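You operate a simulated robot arm through the tools that you are given. There is no shell and no other tool. Be economical: measure what you need, move in short steps, check, and stop when the job is done.

Carry out the task below with a simulated two-armed robot. There is one attempt and no reset: what you move stays moved.

Task
Grease the top of the rubber block in the green clamp, then put the block in the OK tray.
Fine: set the clamp to HOLD first; use the blue-handled pad and the grease tin, put the pad back and leave the clamp on FREE. Set down upright: blue-handled pad. Where these are worked on the way, their far stop is far enough and under half their travel is too little: green clamp. A coat counts when it lies all over at full strength: go over it till it gets no stronger.

The check looks at the end state, three seconds after you hand in, the way a careful person would. Anything else that was tipped, shoved, dropped, spilled or broken makes it a failure.

Robot
Two 6-joint arms with two-finger parallel grippers on one trunk that stands fixed in place. Base frame: the origin is at the foot of the trunk, x ahead of it, y to its left, z up; the work surface is at about z = 0.72. Readings come in m, rad, newtons and seconds.
The left shoulder is at [0.28, 0.185, 1.055], the right one opposite. With the tool pointing down near the work surface each hand reaches from about 0.52 to 0.92 m from the base axis, measured 20 degrees to its own side. Payload 1.57 kg a hand.
The tool frame of a hand sits at the grasp point between the pads (the TCP): z along the fingers, y along the line on which they close. The tips reach 0.03 m beyond it. Largest opening 0.08 m; finger width 0.017, thickness 0.012; the body of the gripper, 0.04 by 0.082 m, starts 0.08 m behind the TCP.
Orientation is that of the tool frame in the base frame, as a unit quaternion [x, y, z, w]. With the fingers straight down and closing along the base's y, the tool's x points along the base's -x, its y along +y and its z along -z.

Tools
- The arms move only by the tool servo_tool. It takes "left_motion", "right_motion" or both (then of equal length, played together; a hand with none holds still); each is a list of rows, each an object of numbers (a shift or turn left out is 0, a gripper value left out holds the last): "dx", "dy", "dz": the shift along the base's x, y, z in m; "rx", "ry", "rz": the turn, a rotation vector about the base's x, y, z in rad; "fingers": the gripper command, from -1 (fully open) to 1 (shut), values between in proportion. In form: [{"dx": .., "dy": .., "dz": .., "rx": .., "ry": .., "rz": .., "fingers": ..}, ...]. A call has 1 to 12 rows; each row shifts and turns the commanded pose from where the row before left it. A row lasts 0.2 s, in which the tool goes at most 0.05 m and 0.15 rad; a call with a longer step from one row to the next is refused whole, and so is a gripper value outside its range. Where a pose cannot be reached the arm comes as near as it can. A force on the tool above 90 N (or 10 N above the force at the start of the call, whichever is more), or a blocked arm, ends the call early, and 0.2 s more pass. Each finger travels about 0.153 m/s and halts on what it meets, pressing with about 40 N; the grip force reading is that of the motor and also rises with nothing between the fingers. The clock runs only during rows and for 0.2 s after the last one: add rows that do not move to give the fingers time. It gives the time, the measured TCP pose, the force on the tool (base axes), the opening and the grip force at its end, in the units of the frame above (readings bear some noise), with the torque about the TCP (base axes, N m) and any sound that the robot's microphone picked up.
- Cameras (640 x 400 px; columns grow to the right, rows downward): "scene" is now at [0.2304, 0.0054, 1.5037]; the picture's right is [0.12, -0.99, 0.00], its down [-0.68, -0.08, -0.73] and it looks along [0.73, 0.09, -0.68] (base axes); focal length 323 px, centre (320, 200). "left" rides on the left gripper at [0.072, 0.007, -0.122] in its tool frame; the picture's right is [-0.09, 1.00, 0.00], its down [-0.84, -0.08, -0.54] and it looks along [-0.54, -0.05, 0.84] (tool axes); focal length 238 px, centre (320, 200). "right" rides on the right gripper at [0.072, -0.007, -0.122] in its tool frame; the picture's right is [0.09, 1.00, 0.00], its down [-0.84, 0.08, -0.54] and it looks along [-0.54, 0.05, 0.84] (tool axes); focal length 238 px, centre (320, 200). There is no depth. A picture from a camera that has moved, and an enlarged one, comes with that camera's place and axes in the base frame and with its lens. The place of the scene camera against the robot may be out by one fixed shift of up to 0.018 m in any direction.
- camera(camera): a new picture of that camera. It takes no simulated time.
- slide_trunk(by): slides the trunk up (or, below 0, down) by that many m; the arms and the scene camera ride with it, the base frame stays. It gives what a move gives, with no picture.
- head_to(pan, tilt): turns the head with the scene camera to pan (to the left, within 1.501 rad either way) and tilt (down, from -0.506 to 1.204), counted from straight ahead of the robot. It gives what a move gives.
- inspect(camera, box): a new picture of the part [left, top, right, bottom] of that camera's present view, enlarged. It takes no simulated time.
- hand_in(): hands the job in; it is judged then, once.

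Work in short steps. Places have to be worked out from the pictures, the camera data and where the tool is seen: move nearer, look again, correct. Check each grasp and each placing, and mend what went wrong. You have 120 turns and 74 pictures in all, those below and enlarged ones among them. Open the grippers and draw the arms clear of the work before you hand the job in, unless the task says otherwise; then end with one line.

The tools are called after ">>>" as name(argument=value, ...) on one line, values as JSON. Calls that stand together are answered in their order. servo_tool: Moves the arms, as the interface text tells. Its arguments: {"type":"object","properties":{"left_motion":{"type":"array","items":{"type":"object","properties":{"dx":{"type":"number"},"dy":{"type":"number"},"dz":{"type":"number"},"rx":{"type":"number"},"ry":{"type":"number"},"rz":{"type":"number"},"fingers":{"type":"number"}}}},"right_motion":{"type":"array","items":{"type":"object","properties":{"dx":{"type":"number"},"dy":{"type":"number"},"dz":{"type":"number"},"rx":{"type":"number"},"ry":{"type":"number"},"rz":{"type":"number"},"fingers":{"type":"number"}}}}},"required":[]} The other tools are called the same way: slide_trunk (by) slides the trunk up or down; head_to (pan, tilt) turns the head that bears the scene camera; camera (camera) takes a picture; inspect (camera, box) takes an enlarged picture of a part of a camera's view; hand_in () hands the job in.

At the start:

```text
time_s: 0.0
left_ee_pos: [0.5156, 0.2765, 1.2018]
left_ee_rot: [0.0, 1.0, 0.0, 0.0]
left_wrist_force: [0.6, -0.2, -0.3]
left_torque: [0.0, -0.01, 0.03]
left_finger_gap: 0.0796
left_grasp_force: 0.0
right_ee_pos: [0.5832, -0.2084, 1.0727]
right_ee_rot: [0.001, 1.0, 0.0, -0.001]
right_wrist_force: [0.0, -0.3, 0.1]
right_torque: [-0.02, 0.02, -0.04]
right_finger_gap: 0.0802
right_grasp_force: 0.1
trunk travel left (down, up): [-0.75, 0.24]
head pan, tilt: [0.122, 0.75]
```

scene: 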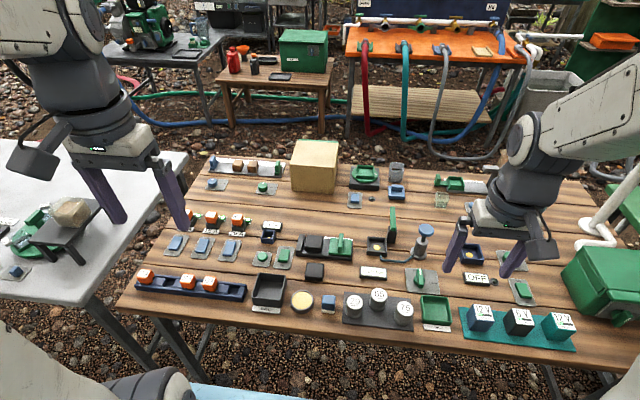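
right: 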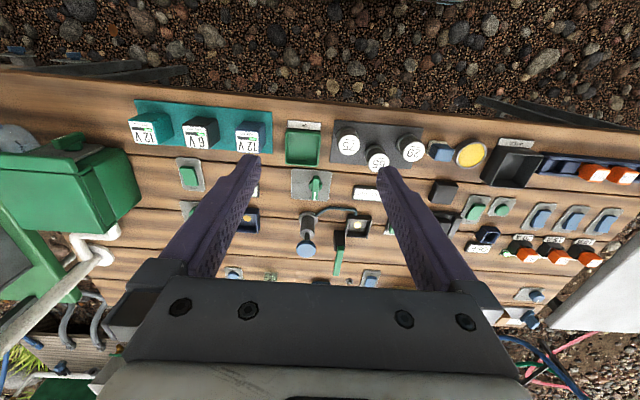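
left: 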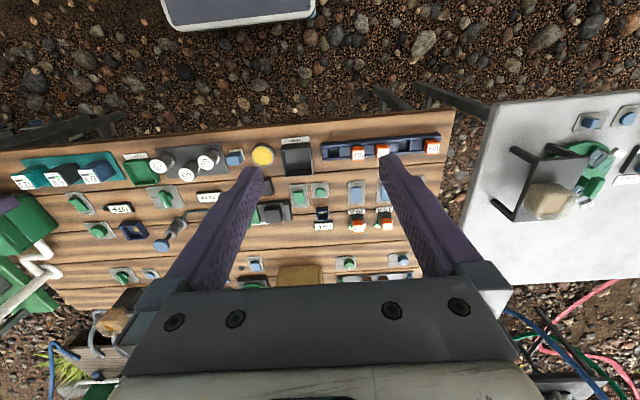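

The table is crowded with small items, so I enlarge the scene view to find the clamp, pad, tin and trays.

>>> inspect(camera="scene", box=[220, 200, 400, 330])

>>> inspect(camera="scene", box=[340, 200, 580, 350])

>>> inspect(camera="scene", box=[280, 130, 520, 280])

```text
3.08 times, centred on (310, 265) of scene
camera zoom: at [0.2304, 0.0054, 1.5037], right [0.12, -0.99, 0.0], down [-0.68, -0.08, -0.73], along [0.73, 0.09, -0.68], focal length 994 px, centre (351, 0)
```

zoom: 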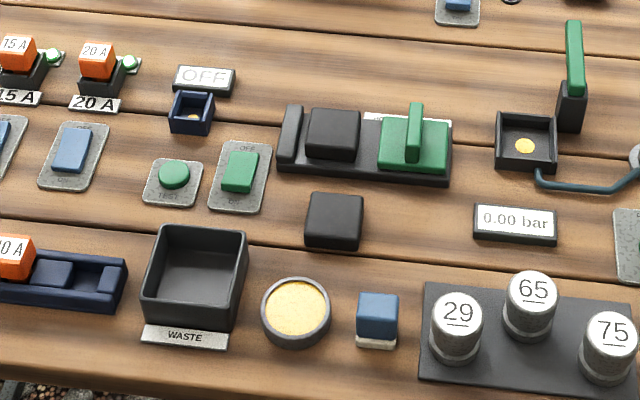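

```text
2.67 times, centred on (460, 275) of scene
camera zoom: at [0.2304, 0.0054, 1.5037], right [0.12, -0.99, 0.0], down [-0.68, -0.08, -0.73], along [0.73, 0.09, -0.68], focal length 861 px, centre (-53, 0)
```

zoom: 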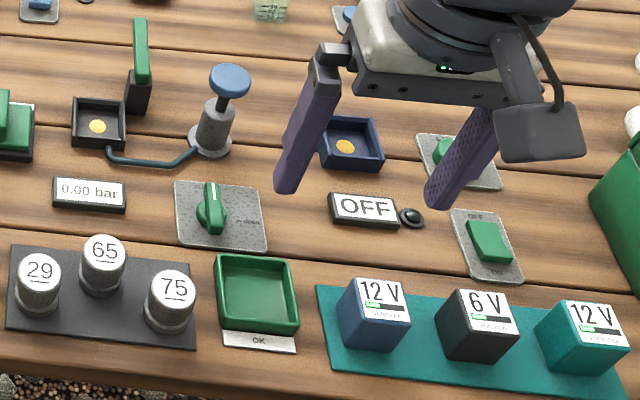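

```text
2.67 times, centred on (400, 205) of scene
camera zoom: at [0.2304, 0.0054, 1.5037], right [0.12, -0.99, 0.0], down [-0.68, -0.08, -0.73], along [0.73, 0.09, -0.68], focal length 861 px, centre (107, 187)
```

zoom: 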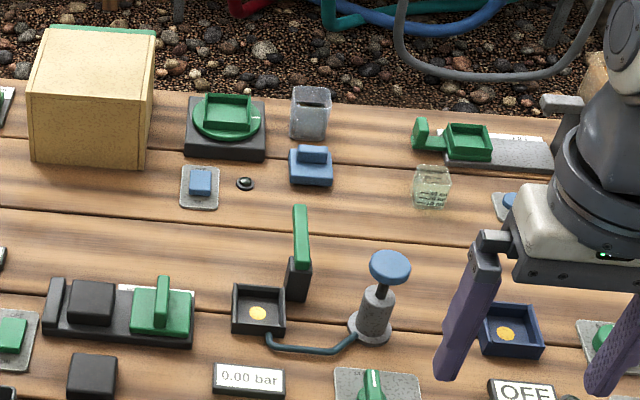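

I take the green clamp to be the vise near (0.84, 0.06), with the tin near (0.66, 0.11), the pad near (0.66, 0.04) and the OK tray near (0.68, -0.24). The left arm should reach all of them, so I move the right arm away and bring the left camera over the clamp.

>>> servo_tool(left_motion=[{"dx": 0.02, "dy": -0.021, "dz": -0.025, "fingers": -1}, {"dx": 0.02, "dy": -0.021, "dz": -0.025}, {"dx": 0.02, "dy": -0.021, "dz": -0.025}, {"dx": 0.02, "dy": -0.021, "dz": -0.025}, {"dx": 0.02, "dy": -0.021, "dz": -0.025}, {"dx": 0.02, "dy": -0.021, "dz": -0.025}, {"dx": 0.02, "dy": -0.021, "dz": -0.025}, {"dx": 0.02, "dy": -0.021, "dz": -0.025}, {"dx": 0.02, "dy": -0.021, "dz": -0.025}, {"dx": 0.02, "dy": -0.021, "dz": -0.025}], right_motion=[{"dx": -0.01, "dy": -0.02, "dz": 0.01}, {"dx": -0.01, "dy": -0.02, "dz": 0.01}, {"dx": -0.01, "dy": -0.02, "dz": 0.01}, {"dx": -0.01, "dy": -0.02, "dz": 0.01}, {"dx": -0.01, "dy": -0.02, "dz": 0.01}, {"dx": -0.01, "dy": -0.02, "dz": 0.01}, {"dx": -0.01, "dy": -0.02, "dz": 0.01}, {"dx": -0.01, "dy": -0.02, "dz": 0.01}, {"dx": -0.01, "dy": -0.02, "dz": 0.01}, {"dx": -0.01, "dy": -0.02, "dz": 0.01}])

>>> camera(camera="left")

>>> camera(camera="scene")

```text
time_s: 2.2
left_ee_pos: [0.7137, 0.0661, 0.9504]
left_ee_rot: [0.0, 1.0, 0.0, 0.0]
left_wrist_force: [-0.9, 0.2, -0.6]
left_torque: [-0.02, 0.01, -0.02]
left_finger_gap: 0.08
left_grasp_force: 0.0
right_ee_pos: [0.4826, -0.4078, 1.1745]
right_ee_rot: [0.0, 1.0, 0.0, 0.0]
right_wrist_force: [0.0, 1.2, 0.6]
right_torque: [0.0, 0.01, 0.0]
right_finger_gap: 0.0799
right_grasp_force: 0.0
trunk travel left (down, up): [-0.75, 0.24]
head pan, tilt: [0.122, 0.75]
```

```text
67 pictures are left
camera left: at [0.644, 0.0725, 1.0734], right [0.09, 1.0, 0.0], down [0.84, -0.08, 0.54], along [0.54, -0.05, -0.84], focal length 238 px, centre (320, 200)
```

left: 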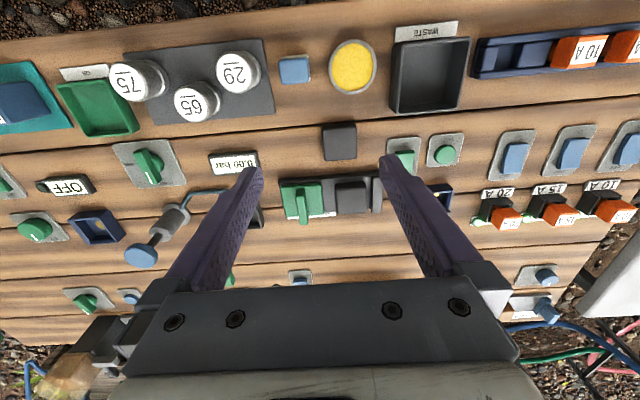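

```text
66 pictures are left
camera scene: at [0.2303, 0.0056, 1.5037], right [0.12, -0.99, 0.0], down [-0.68, -0.08, -0.73], along [0.73, 0.09, -0.68], focal length 323 px, centre (320, 200)
```

scene: 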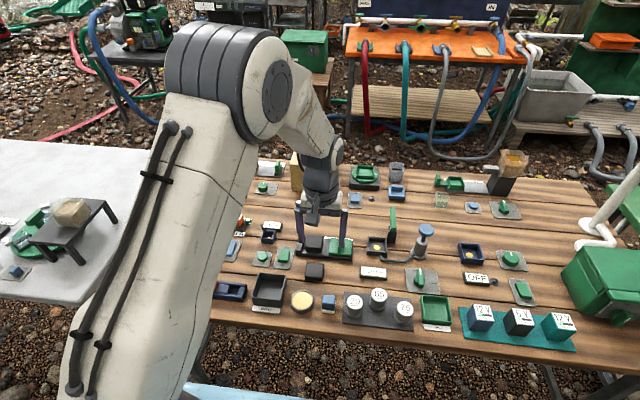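

I can see the clamp between the fingers and enlarge it.

>>> inspect(camera="left", box=[250, 110, 410, 230])

>>> inspect(camera="left", box=[260, 20, 420, 120])

```text
3.33 times, centred on (330, 170) of left
camera zoom: at [0.644, 0.0725, 1.0734], right [0.09, 1.0, 0.0], down [0.84, -0.08, 0.54], along [0.54, -0.05, -0.84], focal length 794 px, centre (287, 300)
```

zoom: 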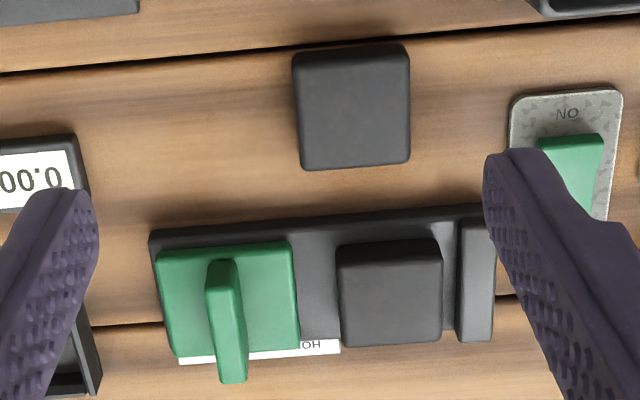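

```text
4.00 times, centred on (340, 70) of left
camera zoom: at [0.644, 0.0725, 1.0734], right [0.09, 1.0, 0.0], down [0.84, -0.08, 0.54], along [0.54, -0.05, -0.84], focal length 953 px, centre (240, 720)
```

zoom: 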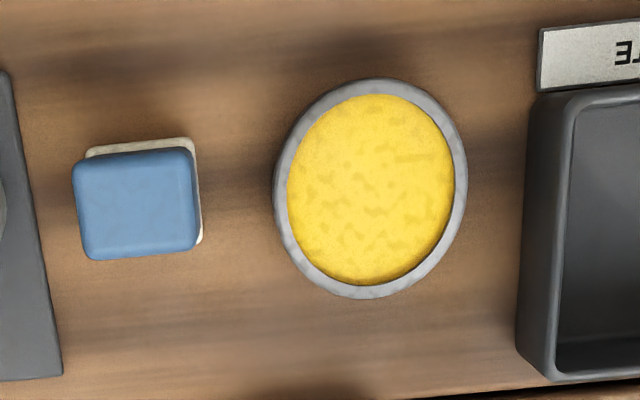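

The clamp's jaw has a fin and slides in +y towards the block. I move closer to find the height and position of the fin.

>>> servo_tool(left_motion=[{"dx": 0.022, "dy": -0.005, "dz": -0.027}, {"dx": 0.022, "dy": -0.005, "dz": -0.027}, {"dx": 0.022, "dy": -0.006, "dz": -0.026}])

>>> inspect(camera="left", box=[220, 100, 460, 250])

>>> inspect(camera="scene", box=[280, 200, 400, 275])

```text
time_s: 3.0
left_ee_pos: [0.7815, 0.0511, 0.8687]
left_ee_rot: [0.0, 1.0, 0.0, 0.0]
left_wrist_force: [0.3, 0.7, 0.9]
left_torque: [0.0, -0.03, 0.01]
left_finger_gap: 0.0799
left_grasp_force: 0.1
right_ee_pos: [0.482, -0.408, 1.1738]
right_ee_rot: [0.0, 1.0, -0.001, 0.0]
right_wrist_force: [-0.2, 0.3, -0.3]
right_torque: [0.0, 0.01, -0.01]
right_finger_gap: 0.0798
right_grasp_force: 0.1
trunk travel left (down, up): [-0.75, 0.24]
head pan, tilt: [0.122, 0.75]
```

```text
2.67 times, centred on (340, 175) of left
camera zoom: at [0.7106, 0.057, 0.9928], right [0.09, 1.0, 0.0], down [0.84, -0.08, 0.54], along [0.54, -0.05, -0.84], focal length 636 px, centre (267, 267)
```

zoom: 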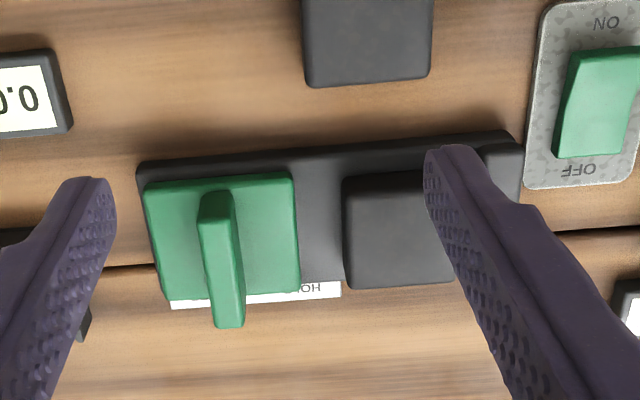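

```text
5.33 times, centred on (340, 238) of scene
camera zoom: at [0.2303, 0.0054, 1.5037], right [0.12, -0.99, 0.0], down [-0.68, -0.08, -0.73], along [0.73, 0.09, -0.68], focal length 1723 px, centre (213, 0)
```

zoom: 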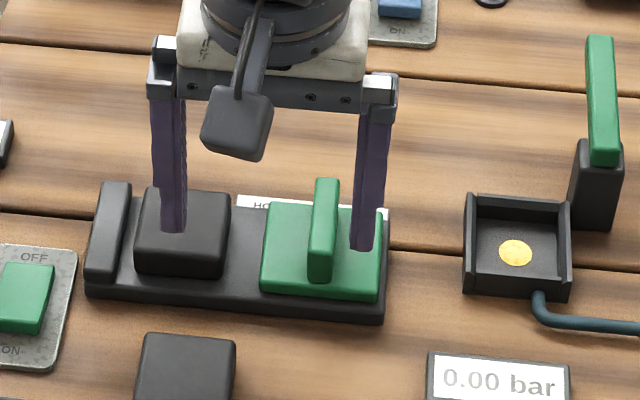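

The fin is about x 0.83–0.88, y 0.025, with its top near z 0.775. I move over it with the fingers part closed and check before going down.

>>> servo_tool(left_motion=[{"dx": 0.025, "dy": -0.009, "fingers": -0.3}, {"dx": 0.025, "dy": -0.009, "dz": 0}, {"dx": 0.02, "dy": -0.008, "dz": -0.02}, {"dz": -0.02}, {}])

>>> camera(camera="left")

>>> inspect(camera="scene", box=[280, 190, 400, 265])

```text
time_s: 4.2
left_ee_pos: [0.8517, 0.0236, 0.8312]
left_ee_rot: [0.0, 1.0, 0.0, 0.0]
left_wrist_force: [-0.4, 0.0, -1.5]
left_torque: [-0.01, -0.01, -0.03]
left_finger_gap: 0.0516
left_grasp_force: 0.1
right_ee_pos: [0.484, -0.4071, 1.1742]
right_ee_rot: [0.0, 1.0, 0.0, -0.001]
right_wrist_force: [0.5, 0.3, -0.3]
right_torque: [0.05, 0.01, -0.04]
right_finger_gap: 0.0801
right_grasp_force: 0.1
trunk travel left (down, up): [-0.75, 0.24]
head pan, tilt: [0.122, 0.75]
```

```text
61 pictures are left
camera left: at [0.7809, 0.0299, 0.954], right [0.09, 1.0, 0.0], down [0.84, -0.08, 0.54], along [0.54, -0.05, -0.84], focal length 238 px, centre (320, 200)
```

left: 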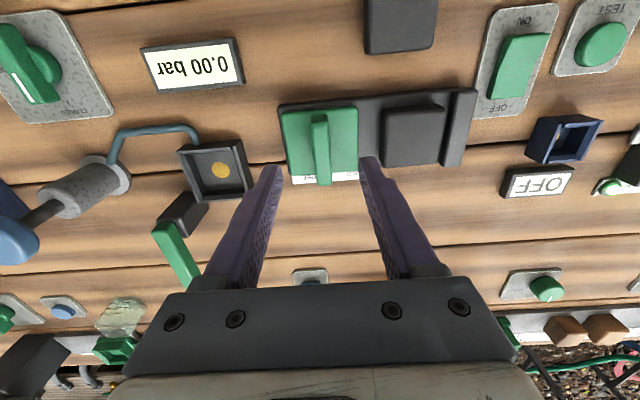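

```text
5.33 times, centred on (340, 228) of scene
camera zoom: at [0.2306, 0.0053, 1.5036], right [0.12, -0.99, 0.0], down [-0.68, -0.08, -0.73], along [0.73, 0.09, -0.68], focal length 1723 px, centre (213, 53)
```

zoom: 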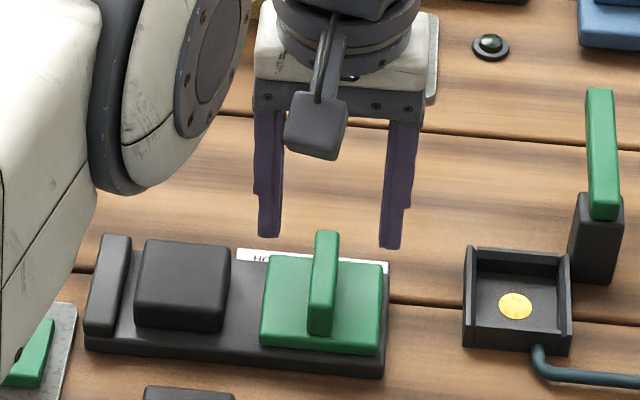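

Triangulating puts the fin top at z≈0.78, with the fin centred at (0.848, 0.0255). I go down astride it and grip.

>>> servo_tool(left_motion=[{"dx": -0.003, "dy": 0.002, "dz": -0.02}, {"dz": -0.02}, {"fingers": 0.2}, {"fingers": 0.8}, {"fingers": 1}, {}])

>>> inspect(camera="left", box=[220, 60, 460, 210])

```text
time_s: 5.6
left_ee_pos: [0.8485, 0.0246, 0.7923]
left_ee_rot: [0.0, 1.0, 0.0, 0.0]
left_wrist_force: [1.1, 0.7, 0.9]
left_torque: [0.03, -0.02, 0.04]
left_finger_gap: 0.0135
left_grasp_force: 30.7
right_ee_pos: [0.4824, -0.4073, 1.1734]
right_ee_rot: [-0.001, 1.0, 0.0, 0.0]
right_wrist_force: [0.6, -0.3, 0.1]
right_torque: [-0.02, 0.0, 0.02]
right_finger_gap: 0.0799
right_grasp_force: 0.1
trunk travel left (down, up): [-0.75, 0.24]
head pan, tilt: [0.122, 0.75]
```

```text
2.67 times, centred on (340, 135) of left
camera zoom: at [0.7775, 0.0313, 0.9147], right [0.09, 1.0, 0.0], down [0.84, -0.08, 0.54], along [0.54, -0.05, -0.84], focal length 636 px, centre (267, 373)
```

zoom: 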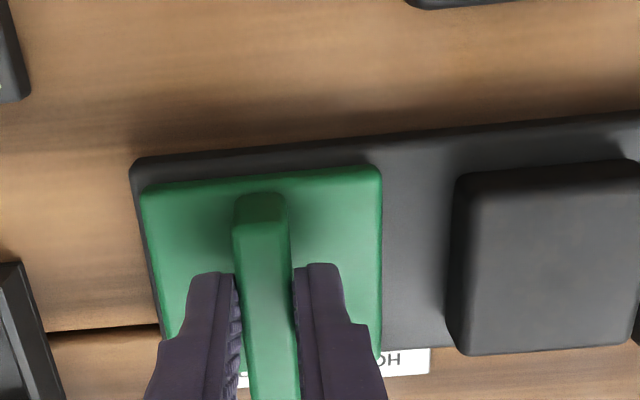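

I have the fin in grip. Next I slide the jaw +y towards HOLD in small steps and watch the force.

>>> servo_tool(left_motion=[{"dy": 0.006}, {"dy": 0.006}, {"dy": 0.004}, {}])

>>> inspect(camera="left", box=[220, 60, 460, 210])

```text
time_s: 6.6
left_ee_pos: [0.8483, 0.0413, 0.792]
left_ee_rot: [0.0, 1.0, 0.001, 0.001]
left_wrist_force: [1.2, 1.2, 5.6]
left_torque: [0.0, -0.18, -0.01]
left_finger_gap: 0.0135
left_grasp_force: 30.3
right_ee_pos: [0.4844, -0.4077, 1.1748]
right_ee_rot: [0.0, 1.0, 0.0, 0.0]
right_wrist_force: [-0.2, 0.1, 1.1]
right_torque: [0.02, -0.03, 0.03]
right_finger_gap: 0.0801
right_grasp_force: 0.1
trunk travel left (down, up): [-0.75, 0.24]
head pan, tilt: [0.122, 0.75]
```

```text
2.67 times, centred on (340, 135) of left
camera zoom: at [0.7774, 0.0481, 0.9147], right [0.09, 1.0, 0.0], down [0.84, -0.08, 0.54], along [0.54, -0.05, -0.84], focal length 636 px, centre (267, 373)
```

zoom: 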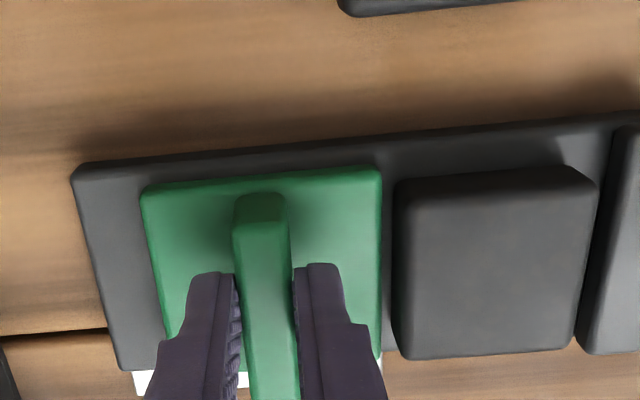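

The jaw moved with my hand, and a few mm of gap are left. I carry on in small steps until it stops.

>>> servo_tool(left_motion=[{"dy": 0.003}, {"dy": 0.003}, {"dy": 0.003}, {}])

>>> inspect(camera="left", box=[220, 60, 460, 210])

```text
time_s: 7.6
left_ee_pos: [0.8482, 0.0515, 0.7925]
left_ee_rot: [0.0, 1.0, -0.001, 0.0]
left_wrist_force: [5.9, 3.5, 3.2]
left_torque: [0.09, -0.43, -0.01]
left_finger_gap: 0.0134
left_grasp_force: 30.1
right_ee_pos: [0.4829, -0.4087, 1.1743]
right_ee_rot: [0.0, 1.0, 0.0, 0.0]
right_wrist_force: [0.3, -0.4, 0.1]
right_torque: [0.0, 0.05, 0.0]
right_finger_gap: 0.0802
right_grasp_force: 0.0
trunk travel left (down, up): [-0.75, 0.24]
head pan, tilt: [0.122, 0.75]
```

```text
2.67 times, centred on (340, 135) of left
camera zoom: at [0.7773, 0.0584, 0.9146], right [0.09, 1.0, 0.0], down [0.84, -0.08, 0.54], along [0.54, -0.05, -0.84], focal length 636 px, centre (267, 373)
```

zoom: 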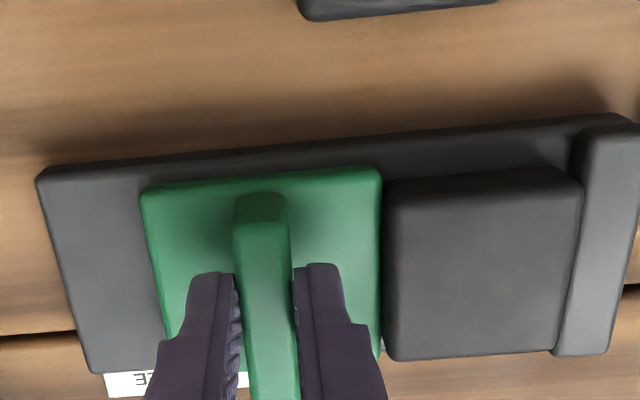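

It looks almost closed but the force is low, so I press on a little more.

>>> servo_tool(left_motion=[{"dy": 0.002}, {"dy": 0.002}, {"dy": 0.002}, {}])

>>> inspect(camera="left", box=[220, 60, 460, 210])

```text
time_s: 8.6
left_ee_pos: [0.8491, 0.0541, 0.7912]
left_ee_rot: [0.001, 1.0, -0.001, 0.003]
left_wrist_force: [15.2, -12.9, -1.2]
left_torque: [-0.32, -0.07, 0.0]
left_finger_gap: 0.0134
left_grasp_force: 30.0
right_ee_pos: [0.4839, -0.4086, 1.174]
right_ee_rot: [0.0, 1.0, 0.0, -0.001]
right_wrist_force: [0.9, 0.2, -0.8]
right_torque: [0.0, 0.02, -0.03]
right_finger_gap: 0.0798
right_grasp_force: 0.1
trunk travel left (down, up): [-0.75, 0.24]
head pan, tilt: [0.122, 0.75]
```

```text
2.67 times, centred on (340, 135) of left
camera zoom: at [0.7771, 0.0616, 0.9145], right [0.09, 1.0, 0.0], down [0.84, -0.08, 0.54], along [0.54, -0.05, -0.84], focal length 636 px, centre (267, 373)
```

zoom: 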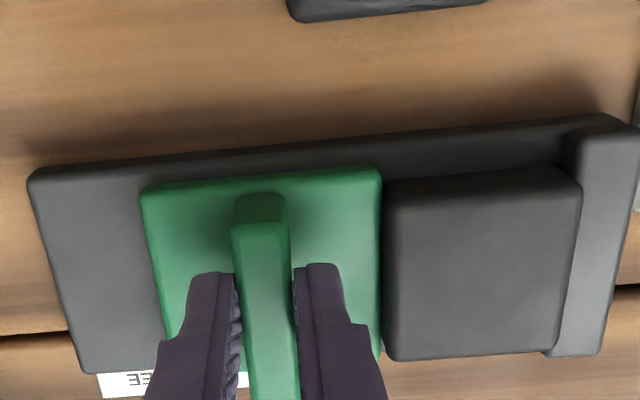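

The resistance (13 N) shows the jaw is at its stop. I let go with a small opening, rise, turn the hand 90° (the pad and the block both suit gripping along x) and hover over the pad.

>>> servo_tool(left_motion=[{"fingers": 0.35}, {"fingers": 0.35}, {"dz": 0.025}, {"dz": 0.045}, {"dz": 0.02}])

>>> servo_tool(left_motion=[{"dx": -0.0167, "dy": -0.0013, "rz": 0.1428, "fingers": -0.5}, {"dx": -0.0167, "dy": -0.0013, "rz": 0.1428}, {"dx": -0.0167, "dy": -0.0013, "rz": 0.1428}, {"dx": -0.0167, "dy": -0.0013, "rz": 0.1428}, {"dx": -0.0167, "dy": -0.0013, "rz": 0.1428}, {"dx": -0.0167, "dy": -0.0013, "rz": 0.1428}, {"dx": -0.0167, "dy": -0.0013, "rz": 0.1428}, {"dx": -0.0167, "dy": -0.0013, "rz": 0.1428}, {"dx": -0.0167, "dy": -0.0013, "rz": 0.1428}, {"dx": -0.0167, "dy": -0.0013, "rz": 0.1428}, {"dx": -0.0167, "dy": -0.0013, "rz": 0.1428}, {}])

>>> camera(camera="left")

>>> inspect(camera="scene", box=[260, 210, 420, 310])

```text
time_s: 9.8
left_ee_pos: [0.8492, 0.0557, 0.8813]
left_ee_rot: [0.001, 1.0, 0.001, 0.0]
left_wrist_force: [1.0, 0.2, -0.7]
left_torque: [-0.02, 0.05, 0.01]
left_finger_gap: 0.0257
left_grasp_force: 0.1
right_ee_pos: [0.482, -0.4077, 1.1735]
right_ee_rot: [0.0, 1.0, 0.0, 0.0]
right_wrist_force: [0.5, 0.9, 0.0]
right_torque: [0.0, 0.03, 0.02]
right_finger_gap: 0.0801
right_grasp_force: 0.2
trunk travel left (down, up): [-0.75, 0.24]
head pan, tilt: [0.122, 0.75]
```

```text
time_s: 12.4
left_ee_pos: [0.6646, 0.0424, 0.8806]
left_ee_rot: [0.708, -0.706, 0.0, 0.0]
left_wrist_force: [0.0, 0.5, -0.3]
left_torque: [-0.02, 0.01, -0.01]
left_finger_gap: 0.0598
left_grasp_force: 0.1
right_ee_pos: [0.4836, -0.4082, 1.1737]
right_ee_rot: [0.0, 1.0, 0.0, -0.001]
right_wrist_force: [-1.0, -0.1, 0.1]
right_torque: [-0.03, 0.01, 0.0]
right_finger_gap: 0.0798
right_grasp_force: 0.1
trunk travel left (down, up): [-0.75, 0.24]
head pan, tilt: [0.122, 0.75]
```

```text
55 pictures are left
camera left: at [0.6585, -0.0292, 1.0042], right [-1.0, 0.09, 0.0], down [0.08, 0.84, 0.54], along [0.05, 0.54, -0.84], focal length 238 px, centre (320, 200)
```

left: 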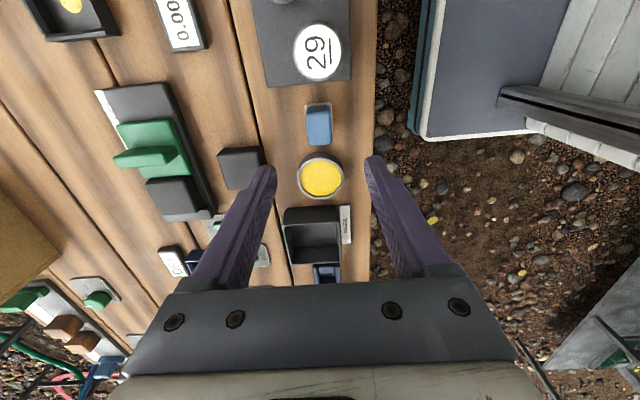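

```text
4.00 times, centred on (340, 260) of scene
camera zoom: at [0.2304, 0.0053, 1.5037], right [0.12, -0.99, 0.0], down [-0.68, -0.08, -0.73], along [0.73, 0.09, -0.68], focal length 1292 px, centre (240, -40)
```

zoom: 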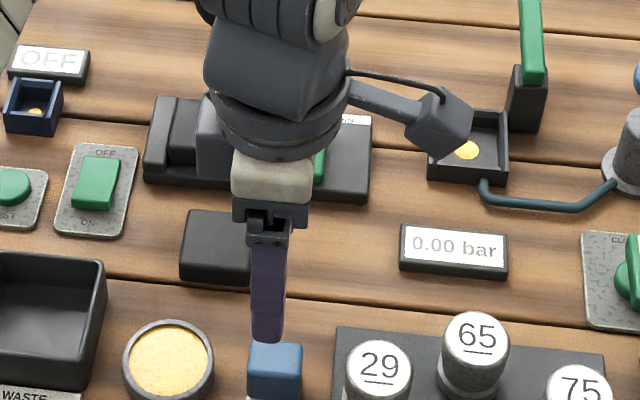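

I zoom in on the pad and tin from here to work out their places and heights.

>>> inspect(camera="left", box=[260, 80, 380, 205])

```text
3.20 times, centred on (320, 142) of left
camera zoom: at [0.6585, -0.0292, 1.0042], right [-1.0, 0.09, 0.0], down [0.08, 0.84, 0.54], along [0.05, 0.54, -0.84], focal length 763 px, centre (320, 384)
```

zoom: 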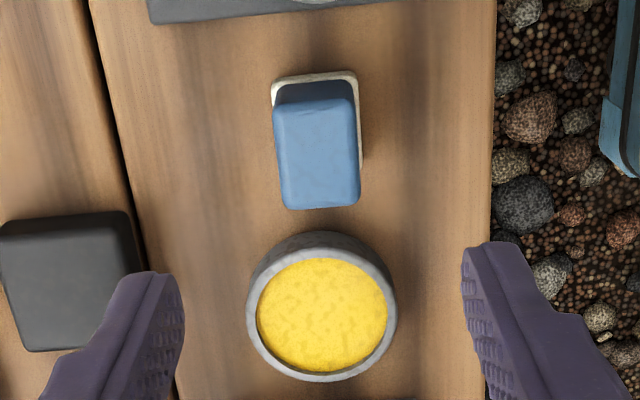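

The pad's top is at z≈0.7635 and centred at (0.6655, 0.0405). The tin is at (0.669, 0.111) with the grease at about z 0.735. I go down to the pad and grip it with the tips near z 0.742.

>>> servo_tool(left_motion=[{"dx": 0.001, "dy": -0.002, "dz": -0.035}, {"dz": -0.035}, {"dz": -0.025}, {"dz": -0.0135}, {"fingers": 0.1}, {"fingers": 0.6}, {"fingers": 1}, {}])

>>> camera(camera="left")

```text
time_s: 14.2
left_ee_pos: [0.6643, 0.0418, 0.7732]
left_ee_rot: [-0.707, 0.707, 0.001, 0.001]
left_wrist_force: [1.0, 0.1, 0.3]
left_torque: [-0.01, 0.0, 0.0]
left_finger_gap: 0.0245
left_grasp_force: 36.6
right_ee_pos: [0.4837, -0.4089, 1.1731]
right_ee_rot: [0.001, 1.0, 0.001, 0.0]
right_wrist_force: [-0.3, -0.7, 0.2]
right_torque: [0.01, -0.03, 0.0]
right_finger_gap: 0.08
right_grasp_force: 0.1
trunk travel left (down, up): [-0.75, 0.24]
head pan, tilt: [0.122, 0.75]
```

```text
52 pictures are left
camera left: at [0.6595, -0.0309, 0.8973], right [-1.0, 0.09, 0.0], down [0.08, 0.84, 0.54], along [0.05, 0.54, -0.84], focal length 238 px, centre (320, 200)
```

left: 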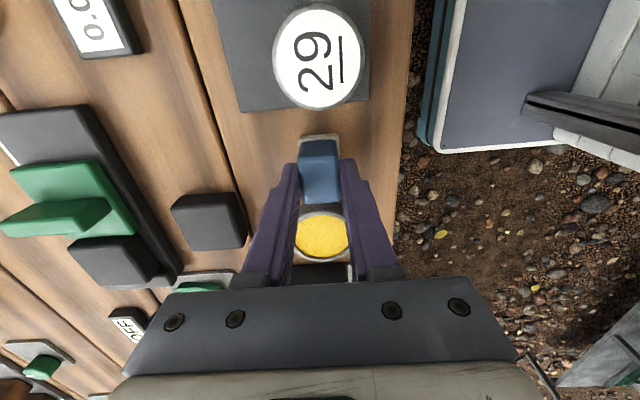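

The pad is held. I lift it and carry it over the tin.

>>> servo_tool(left_motion=[{"dz": 0.025}, {"dz": 0.025}, {"dx": 0.002, "dy": 0.035}, {"dx": 0.002, "dy": 0.035}, {}])

>>> camera(camera="left")

>>> inspect(camera="scene", box=[260, 240, 380, 315])

```text
time_s: 15.4
left_ee_pos: [0.6689, 0.1109, 0.8238]
left_ee_rot: [-0.706, 0.708, 0.0, 0.0]
left_wrist_force: [0.0, 0.0, -0.1]
left_torque: [0.0, 0.05, -0.05]
left_finger_gap: 0.0
left_grasp_force: 21.4
right_ee_pos: [0.4834, -0.4094, 1.1719]
right_ee_rot: [0.0, 1.0, -0.001, 0.0]
right_wrist_force: [0.0, 0.4, 0.0]
right_torque: [-0.01, -0.02, 0.0]
right_finger_gap: 0.0801
right_grasp_force: 0.1
trunk travel left (down, up): [-0.75, 0.24]
head pan, tilt: [0.122, 0.75]
```

```text
51 pictures are left
camera left: at [0.663, 0.0396, 0.9479], right [-1.0, 0.09, 0.0], down [0.08, 0.84, 0.54], along [0.05, 0.54, -0.84], focal length 238 px, centre (320, 200)
```

left: 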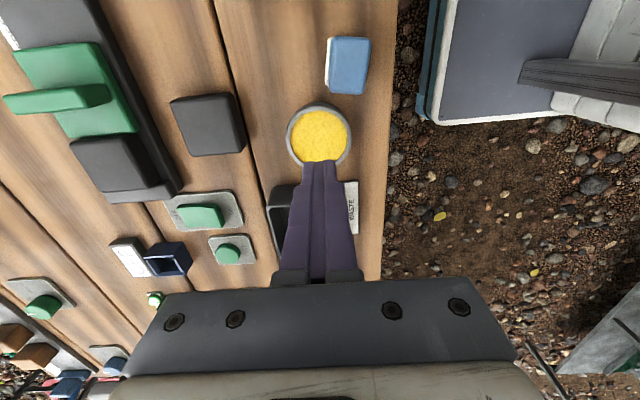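

```text
5.33 times, centred on (320, 278) of scene
camera zoom: at [0.2305, 0.0055, 1.5036], right [0.12, -0.99, 0.0], down [-0.68, -0.08, -0.73], along [0.73, 0.09, -0.68], focal length 1723 px, centre (320, -213)
```

zoom: 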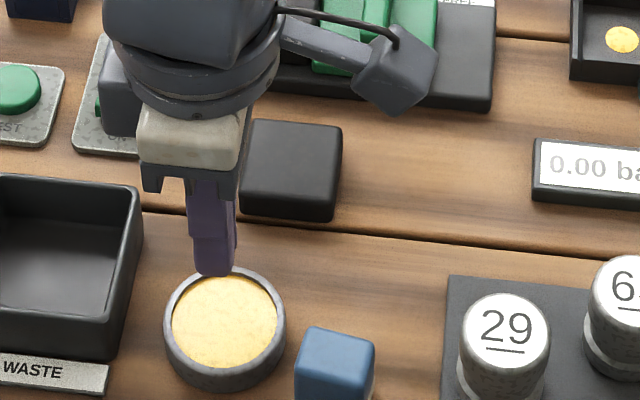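

The pad slipped out of the shallow grip and stayed upright near its place. I look at its shape and position before gripping it deeper.

>>> inspect(camera="left", box=[280, 10, 400, 160])

>>> inspect(camera="scene", box=[300, 280, 364, 320])

```text
2.67 times, centred on (340, 85) of left
camera zoom: at [0.663, 0.0396, 0.9479], right [-1.0, 0.09, 0.0], down [0.08, 0.84, 0.54], along [0.05, 0.54, -0.84], focal length 636 px, centre (267, 507)
```

zoom: 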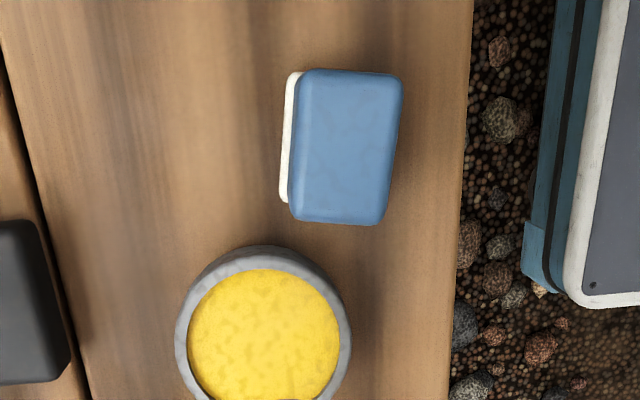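

```text
10.00 times, centred on (332, 300) of scene
camera zoom: at [0.2305, 0.0055, 1.5036], right [0.12, -0.99, 0.0], down [-0.68, -0.08, -0.73], along [0.73, 0.09, -0.68], focal length 3230 px, centre (200, -800)
```

zoom: 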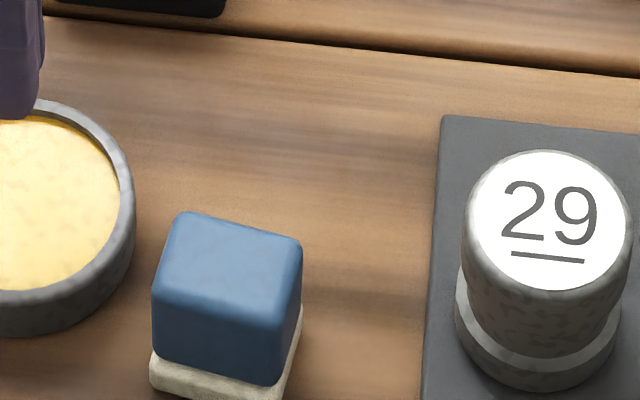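

The pad now sits upright near (0.644, 0.0526), turned about -9°. I line the hand up with it, grip deeper (tips just above the foot) and lift slowly.

>>> servo_tool(left_motion=[{"dz": 0.02, "fingers": -0.4}, {"dx": -0.0125, "dy": -0.029, "rz": -0.08}, {"dx": -0.0125, "dy": -0.029, "rz": -0.08}, {}])

>>> inspect(camera="left", box=[240, 80, 400, 200])

```text
time_s: 16.4
left_ee_pos: [0.6439, 0.0523, 0.844]
left_ee_rot: [-0.649, 0.761, 0.0, 0.0]
left_wrist_force: [-0.3, 0.0, 0.2]
left_torque: [0.01, 0.01, -0.05]
left_finger_gap: 0.0561
left_grasp_force: 0.1
right_ee_pos: [0.4841, -0.4092, 1.1734]
right_ee_rot: [0.0, 1.0, 0.0, -0.001]
right_wrist_force: [0.2, 0.4, 0.5]
right_torque: [0.02, -0.01, -0.02]
right_finger_gap: 0.08
right_grasp_force: 0.1
trunk travel left (down, up): [-0.75, 0.24]
head pan, tilt: [0.122, 0.75]
```

```text
3.33 times, centred on (320, 140) of left
camera zoom: at [0.626, -0.0172, 0.9673], right [-0.97, 0.25, 0.0], down [0.21, 0.81, 0.54], along [0.14, 0.52, -0.84], focal length 794 px, centre (320, 400)
```

zoom: 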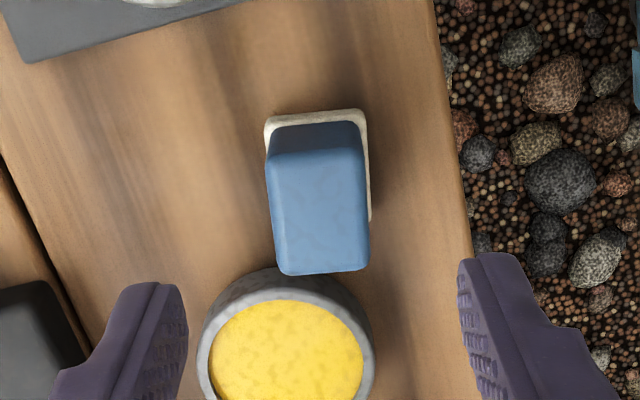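

The alignment is good, so I go down to z 0.764 and grip.

>>> servo_tool(left_motion=[{"dx": 0.001, "dz": -0.03}, {"dz": -0.03}, {"dz": -0.0205}, {"fingers": 0.1}, {"fingers": 0.6}, {"fingers": 1}, {}, {}])

>>> servo_tool(left_motion=[{"dz": 0.006}, {"dz": 0.008}, {"dz": 0.008}, {"dz": 0.008}, {}])

>>> inspect(camera="left", box=[240, 80, 400, 240])

```text
time_s: 18.2
left_ee_pos: [0.6452, 0.0509, 0.7652]
left_ee_rot: [-0.648, 0.762, 0.0, 0.0]
left_wrist_force: [-0.2, -0.3, -0.5]
left_torque: [0.02, 0.03, -0.03]
left_finger_gap: 0.0245
left_grasp_force: 36.7
right_ee_pos: [0.483, -0.4085, 1.1733]
right_ee_rot: [0.0, 1.0, 0.0, 0.0]
right_wrist_force: [0.0, 0.6, 0.8]
right_torque: [-0.01, 0.03, -0.04]
right_finger_gap: 0.0802
right_grasp_force: 0.0
trunk travel left (down, up): [-0.75, 0.24]
head pan, tilt: [0.122, 0.75]
```

```text
time_s: 19.4
left_ee_pos: [0.6449, 0.0519, 0.7932]
left_ee_rot: [-0.648, 0.762, 0.0, 0.0]
left_wrist_force: [-0.5, -0.1, 0.8]
left_torque: [-0.03, 0.0, 0.0]
left_finger_gap: 0.0246
left_grasp_force: 36.8
right_ee_pos: [0.4836, -0.4079, 1.1731]
right_ee_rot: [0.0, 1.0, 0.0, -0.001]
right_wrist_force: [-1.0, -0.6, -0.5]
right_torque: [-0.03, 0.03, -0.02]
right_finger_gap: 0.0802
right_grasp_force: 0.0
trunk travel left (down, up): [-0.75, 0.24]
head pan, tilt: [0.122, 0.75]
```

```text
2.50 times, centred on (320, 160) of left
camera zoom: at [0.6277, -0.0176, 0.916], right [-0.97, 0.25, 0.0], down [0.21, 0.81, 0.54], along [0.14, 0.52, -0.84], focal length 596 px, centre (320, 300)
```

zoom: 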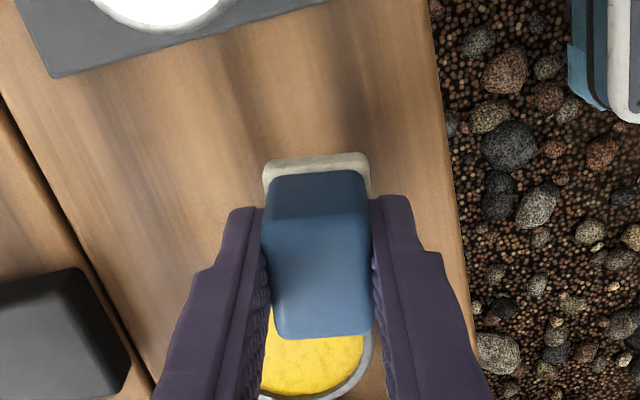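

It lifted with a firm gap of 0.0246. I raise it slowly, turn it back and carry it over the tin.

>>> servo_tool(left_motion=[{"dz": 0.01}, {"dz": 0.01}, {"dx": 0.005, "dy": 0.012, "rz": 0.032}, {"dx": 0.005, "dy": 0.012, "rz": 0.032}, {"dx": 0.005, "dy": 0.012, "rz": 0.032}, {"dx": 0.005, "dy": 0.012, "rz": 0.032}, {"dx": 0.004, "dy": 0.011, "rz": 0.032}, {}])

>>> inspect(camera="left", box=[240, 80, 400, 240])

>>> inspect(camera="scene", box=[260, 240, 380, 315])

```text
time_s: 21.2
left_ee_pos: [0.6693, 0.1115, 0.8119]
left_ee_rot: [-0.707, 0.707, 0.0, 0.001]
left_wrist_force: [0.0, -0.4, -0.2]
left_torque: [-0.01, 0.02, 0.01]
left_finger_gap: 0.0248
left_grasp_force: 36.7
right_ee_pos: [0.4843, -0.4076, 1.1731]
right_ee_rot: [0.0, 1.0, 0.0, 0.0]
right_wrist_force: [-0.6, -0.5, -0.2]
right_torque: [0.0, -0.01, 0.01]
right_finger_gap: 0.08
right_grasp_force: 0.0
trunk travel left (down, up): [-0.75, 0.24]
head pan, tilt: [0.122, 0.75]
```

```text
2.50 times, centred on (320, 160) of left
camera zoom: at [0.6631, 0.04, 0.9358], right [-1.0, 0.09, 0.0], down [0.08, 0.84, 0.54], along [0.05, 0.54, -0.84], focal length 596 px, centre (320, 300)
```

zoom: 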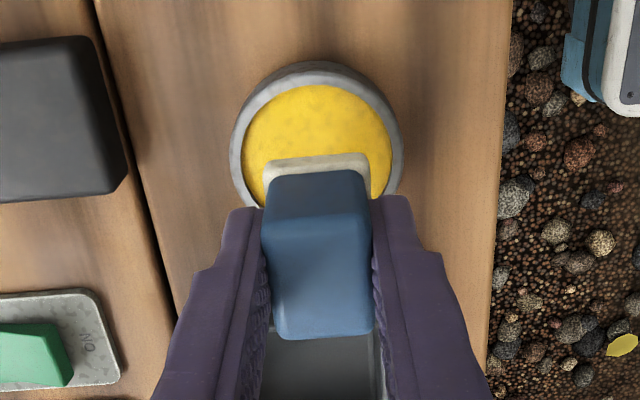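

```text
5.33 times, centred on (320, 278) of scene
camera zoom: at [0.2305, 0.0054, 1.5037], right [0.12, -0.99, 0.0], down [-0.68, -0.08, -0.73], along [0.73, 0.09, -0.68], focal length 1723 px, centre (320, -213)
```

zoom: 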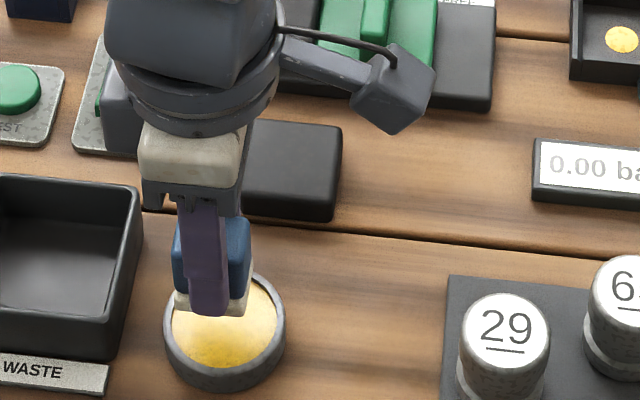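

The pad is centred over the grease. I lower it slowly to contact at about z 0.780.

>>> servo_tool(left_motion=[{"dz": -0.012}, {"dz": -0.01}, {"dz": -0.005}, {"dz": -0.004}, {"dz": -0.003}, {}])

>>> inspect(camera="left", box=[240, 80, 400, 240])

```text
time_s: 22.6
left_ee_pos: [0.6693, 0.1095, 0.7815]
left_ee_rot: [0.708, -0.706, 0.002, -0.001]
left_wrist_force: [-4.1, 1.3, 30.8]
left_torque: [0.15, 0.24, -0.01]
left_finger_gap: 0.0247
left_grasp_force: 36.5
right_ee_pos: [0.4825, -0.4075, 1.1737]
right_ee_rot: [0.0, 1.0, 0.0, 0.0]
right_wrist_force: [-0.5, -1.0, 0.8]
right_torque: [0.0, -0.01, 0.0]
right_finger_gap: 0.0799
right_grasp_force: 0.1
trunk travel left (down, up): [-0.75, 0.24]
head pan, tilt: [0.122, 0.75]
```

```text
2.50 times, centred on (320, 160) of left
camera zoom: at [0.6625, 0.0388, 0.9033], right [-1.0, 0.09, 0.0], down [0.08, 0.84, 0.54], along [0.05, 0.54, -0.84], focal length 596 px, centre (320, 300)
```

zoom: 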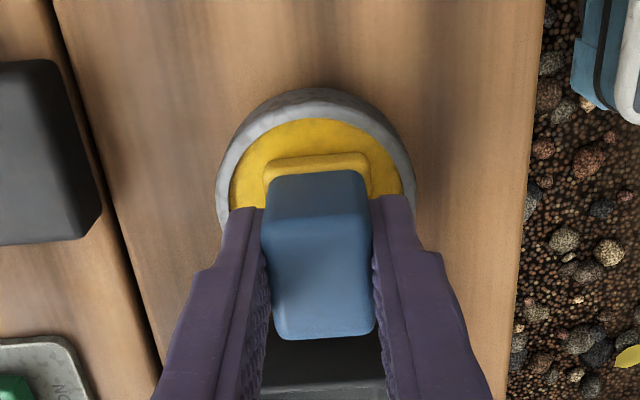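

The pad face is now yellow with grease. I lift it gently and carry it to the block at about (0.855, 0.111).

>>> servo_tool(left_motion=[{"dz": 0.005}, {"dz": 0.008}, {"dz": 0.012}, {"dz": 0.015}, {"dz": 0.02}, {"dz": 0.015}])

>>> servo_tool(left_motion=[{"dx": 0.015}, {"dx": 0.019}, {"dx": 0.019}, {"dx": 0.019}, {"dx": 0.019}, {"dx": 0.019}, {"dx": 0.019}, {"dx": 0.019}, {"dx": 0.019}, {"dx": 0.019}, {}])

>>> camera(camera="left")

>>> camera(camera="scene")

```text
time_s: 24.0
left_ee_pos: [0.6682, 0.1105, 0.8546]
left_ee_rot: [-0.706, 0.708, 0.0, -0.001]
left_wrist_force: [0.0, 0.3, -0.4]
left_torque: [0.0, -0.02, -0.02]
left_finger_gap: 0.0249
left_grasp_force: 36.6
right_ee_pos: [0.4836, -0.4081, 1.1741]
right_ee_rot: [0.0, 1.0, 0.0, 0.001]
right_wrist_force: [0.2, -0.3, -1.1]
right_torque: [0.03, -0.01, -0.02]
right_finger_gap: 0.0799
right_grasp_force: 0.0
trunk travel left (down, up): [-0.75, 0.24]
head pan, tilt: [0.122, 0.75]
```

```text
time_s: 26.4
left_ee_pos: [0.8548, 0.1111, 0.8542]
left_ee_rot: [-0.707, 0.708, 0.001, 0.001]
left_wrist_force: [-0.7, -0.3, 0.5]
left_torque: [0.0, 0.05, -0.03]
left_finger_gap: 0.0247
left_grasp_force: 36.3
right_ee_pos: [0.4828, -0.4082, 1.1728]
right_ee_rot: [0.0, 1.0, 0.0, 0.0]
right_wrist_force: [-0.3, -1.0, -0.5]
right_torque: [0.0, -0.02, 0.01]
right_finger_gap: 0.0799
right_grasp_force: 0.0
trunk travel left (down, up): [-0.75, 0.24]
head pan, tilt: [0.122, 0.75]
```

```text
42 pictures are left
camera left: at [0.8495, 0.0387, 0.9766], right [-1.0, 0.09, 0.0], down [0.08, 0.84, 0.54], along [0.05, 0.54, -0.84], focal length 238 px, centre (320, 200)
```

left: 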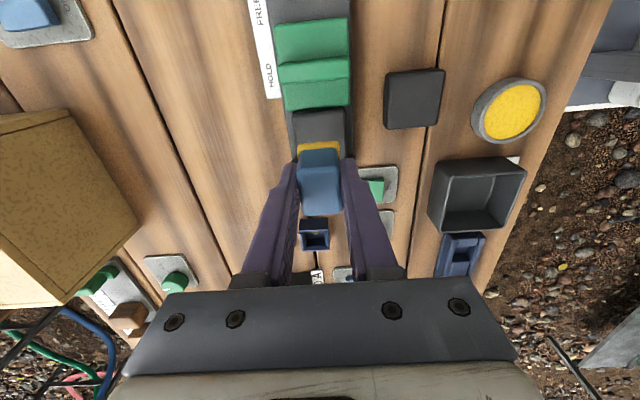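

```text
41 pictures are left
camera scene: at [0.2306, 0.0053, 1.5036], right [0.12, -0.99, 0.0], down [-0.68, -0.08, -0.73], along [0.73, 0.09, -0.68], focal length 323 px, centre (320, 200)
```

scene: 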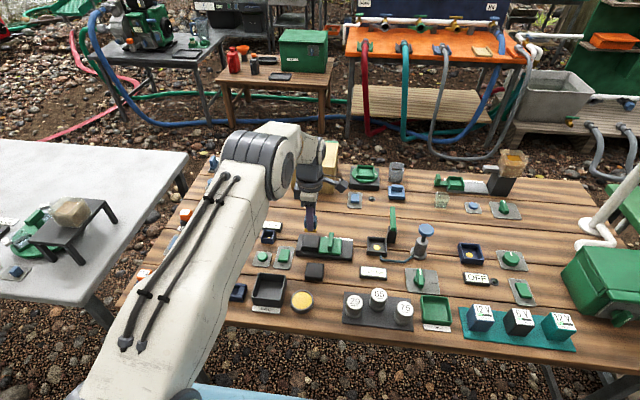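

I zoom in to fix the block's edges relative to the pad.

>>> inspect(camera="left", box=[250, 60, 390, 220])

```text
2.50 times, centred on (320, 140) of left
camera zoom: at [0.8495, 0.0387, 0.9766], right [-1.0, 0.09, 0.0], down [0.08, 0.84, 0.54], along [0.05, 0.54, -0.84], focal length 596 px, centre (320, 350)
```

zoom: 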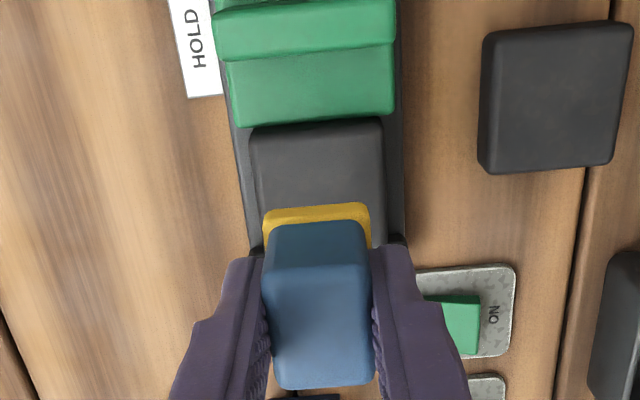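

The block covers x 0.832–0.877 and y 0.087–0.135, and the pad foot is about 30×33 mm. I lower the pad onto the centre in small steps.

>>> servo_tool(left_motion=[{"dz": -0.02}, {"dz": -0.015}, {"dz": -0.008}, {"dz": -0.005}, {"dz": -0.003}, {}])

>>> inspect(camera="left", box=[250, 60, 390, 220])

```text
time_s: 27.8
left_ee_pos: [0.8542, 0.1095, 0.8032]
left_ee_rot: [-0.707, 0.708, 0.0, 0.0]
left_wrist_force: [-0.3, -0.8, -0.4]
left_torque: [0.01, 0.01, -0.01]
left_finger_gap: 0.0249
left_grasp_force: 36.6
right_ee_pos: [0.484, -0.4073, 1.1741]
right_ee_rot: [0.0, 1.0, 0.0, 0.0]
right_wrist_force: [0.2, -0.4, 0.4]
right_torque: [0.04, 0.02, 0.01]
right_finger_gap: 0.08
right_grasp_force: 0.1
trunk travel left (down, up): [-0.75, 0.24]
head pan, tilt: [0.122, 0.75]
```

```text
2.50 times, centred on (320, 140) of left
camera zoom: at [0.8489, 0.038, 0.9253], right [-1.0, 0.09, 0.0], down [0.08, 0.84, 0.54], along [0.05, 0.54, -0.84], focal length 596 px, centre (320, 350)
```

zoom: 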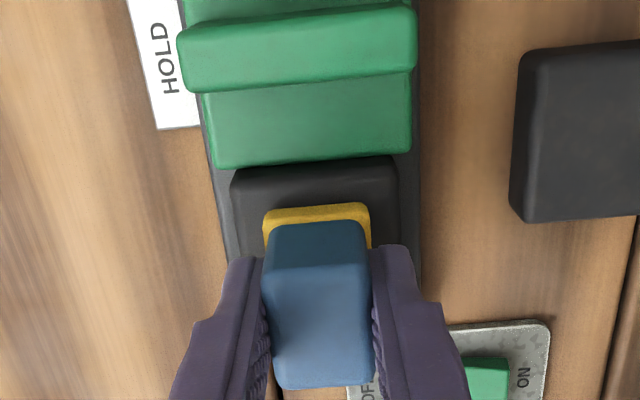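

No contact yet at z 0.803, so I go down further in 2 mm steps.

>>> servo_tool(left_motion=[{"dz": -0.002, "dy": 0.001}, {"dz": -0.002}, {"dz": -0.002}, {}])

```text
time_s: 28.8
left_ee_pos: [0.8552, 0.1107, 0.7982]
left_ee_rot: [-0.707, 0.707, -0.002, 0.002]
left_wrist_force: [-7.3, -1.3, 30.7]
left_torque: [0.05, 0.44, 0.02]
left_finger_gap: 0.0247
left_grasp_force: 36.5
right_ee_pos: [0.4832, -0.4066, 1.1752]
right_ee_rot: [-0.001, 1.0, 0.0, 0.001]
right_wrist_force: [-1.1, -0.6, 0.4]
right_torque: [0.01, 0.02, 0.02]
right_finger_gap: 0.0799
right_grasp_force: 0.1
trunk travel left (down, up): [-0.75, 0.24]
head pan, tilt: [0.122, 0.75]
```

Contact is at about z 0.799 with 31 N. I ease off a little and rub over the block in a raster of ±9 mm in x and ±7 mm in y.

>>> servo_tool(left_motion=[{"dz": 0.001}, {"dx": 0.005}, {"dx": 0.004, "dy": 0.002}, {"dy": 0.005}, {"dx": -0.006}, {"dx": -0.006}, {"dx": -0.006}, {"dy": -0.005}, {"dy": -0.005}, {"dy": -0.004}, {"dx": 0.006}, {"dx": 0.006}])

>>> inspect(camera="left", box=[250, 60, 390, 220])

```text
time_s: 31.4
left_ee_pos: [0.8558, 0.1033, 0.7982]
left_ee_rot: [-0.706, 0.708, 0.001, -0.002]
left_wrist_force: [-19.8, 1.3, 27.1]
left_torque: [-0.11, 0.74, -0.09]
left_finger_gap: 0.0248
left_grasp_force: 36.1
right_ee_pos: [0.481, -0.4094, 1.1741]
right_ee_rot: [0.001, 1.0, 0.0, 0.001]
right_wrist_force: [0.0, 0.0, -0.2]
right_torque: [0.02, 0.0, 0.03]
right_finger_gap: 0.0804
right_grasp_force: 0.1
trunk travel left (down, up): [-0.75, 0.24]
head pan, tilt: [0.122, 0.75]
```

```text
2.50 times, centred on (320, 140) of left
camera zoom: at [0.8496, 0.0311, 0.9211], right [-1.0, 0.1, 0.01], down [0.08, 0.84, 0.54], along [0.05, 0.54, -0.84], focal length 596 px, centre (320, 350)
```

zoom: 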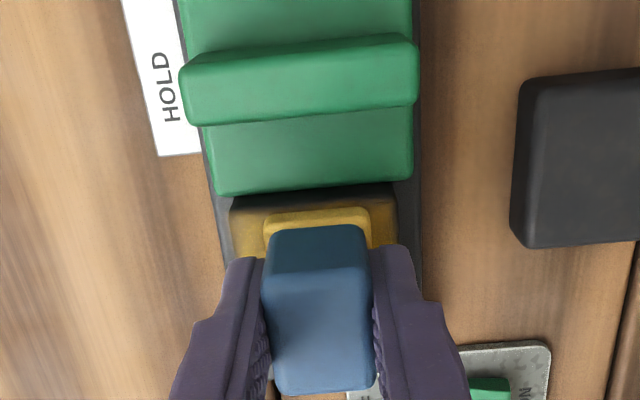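

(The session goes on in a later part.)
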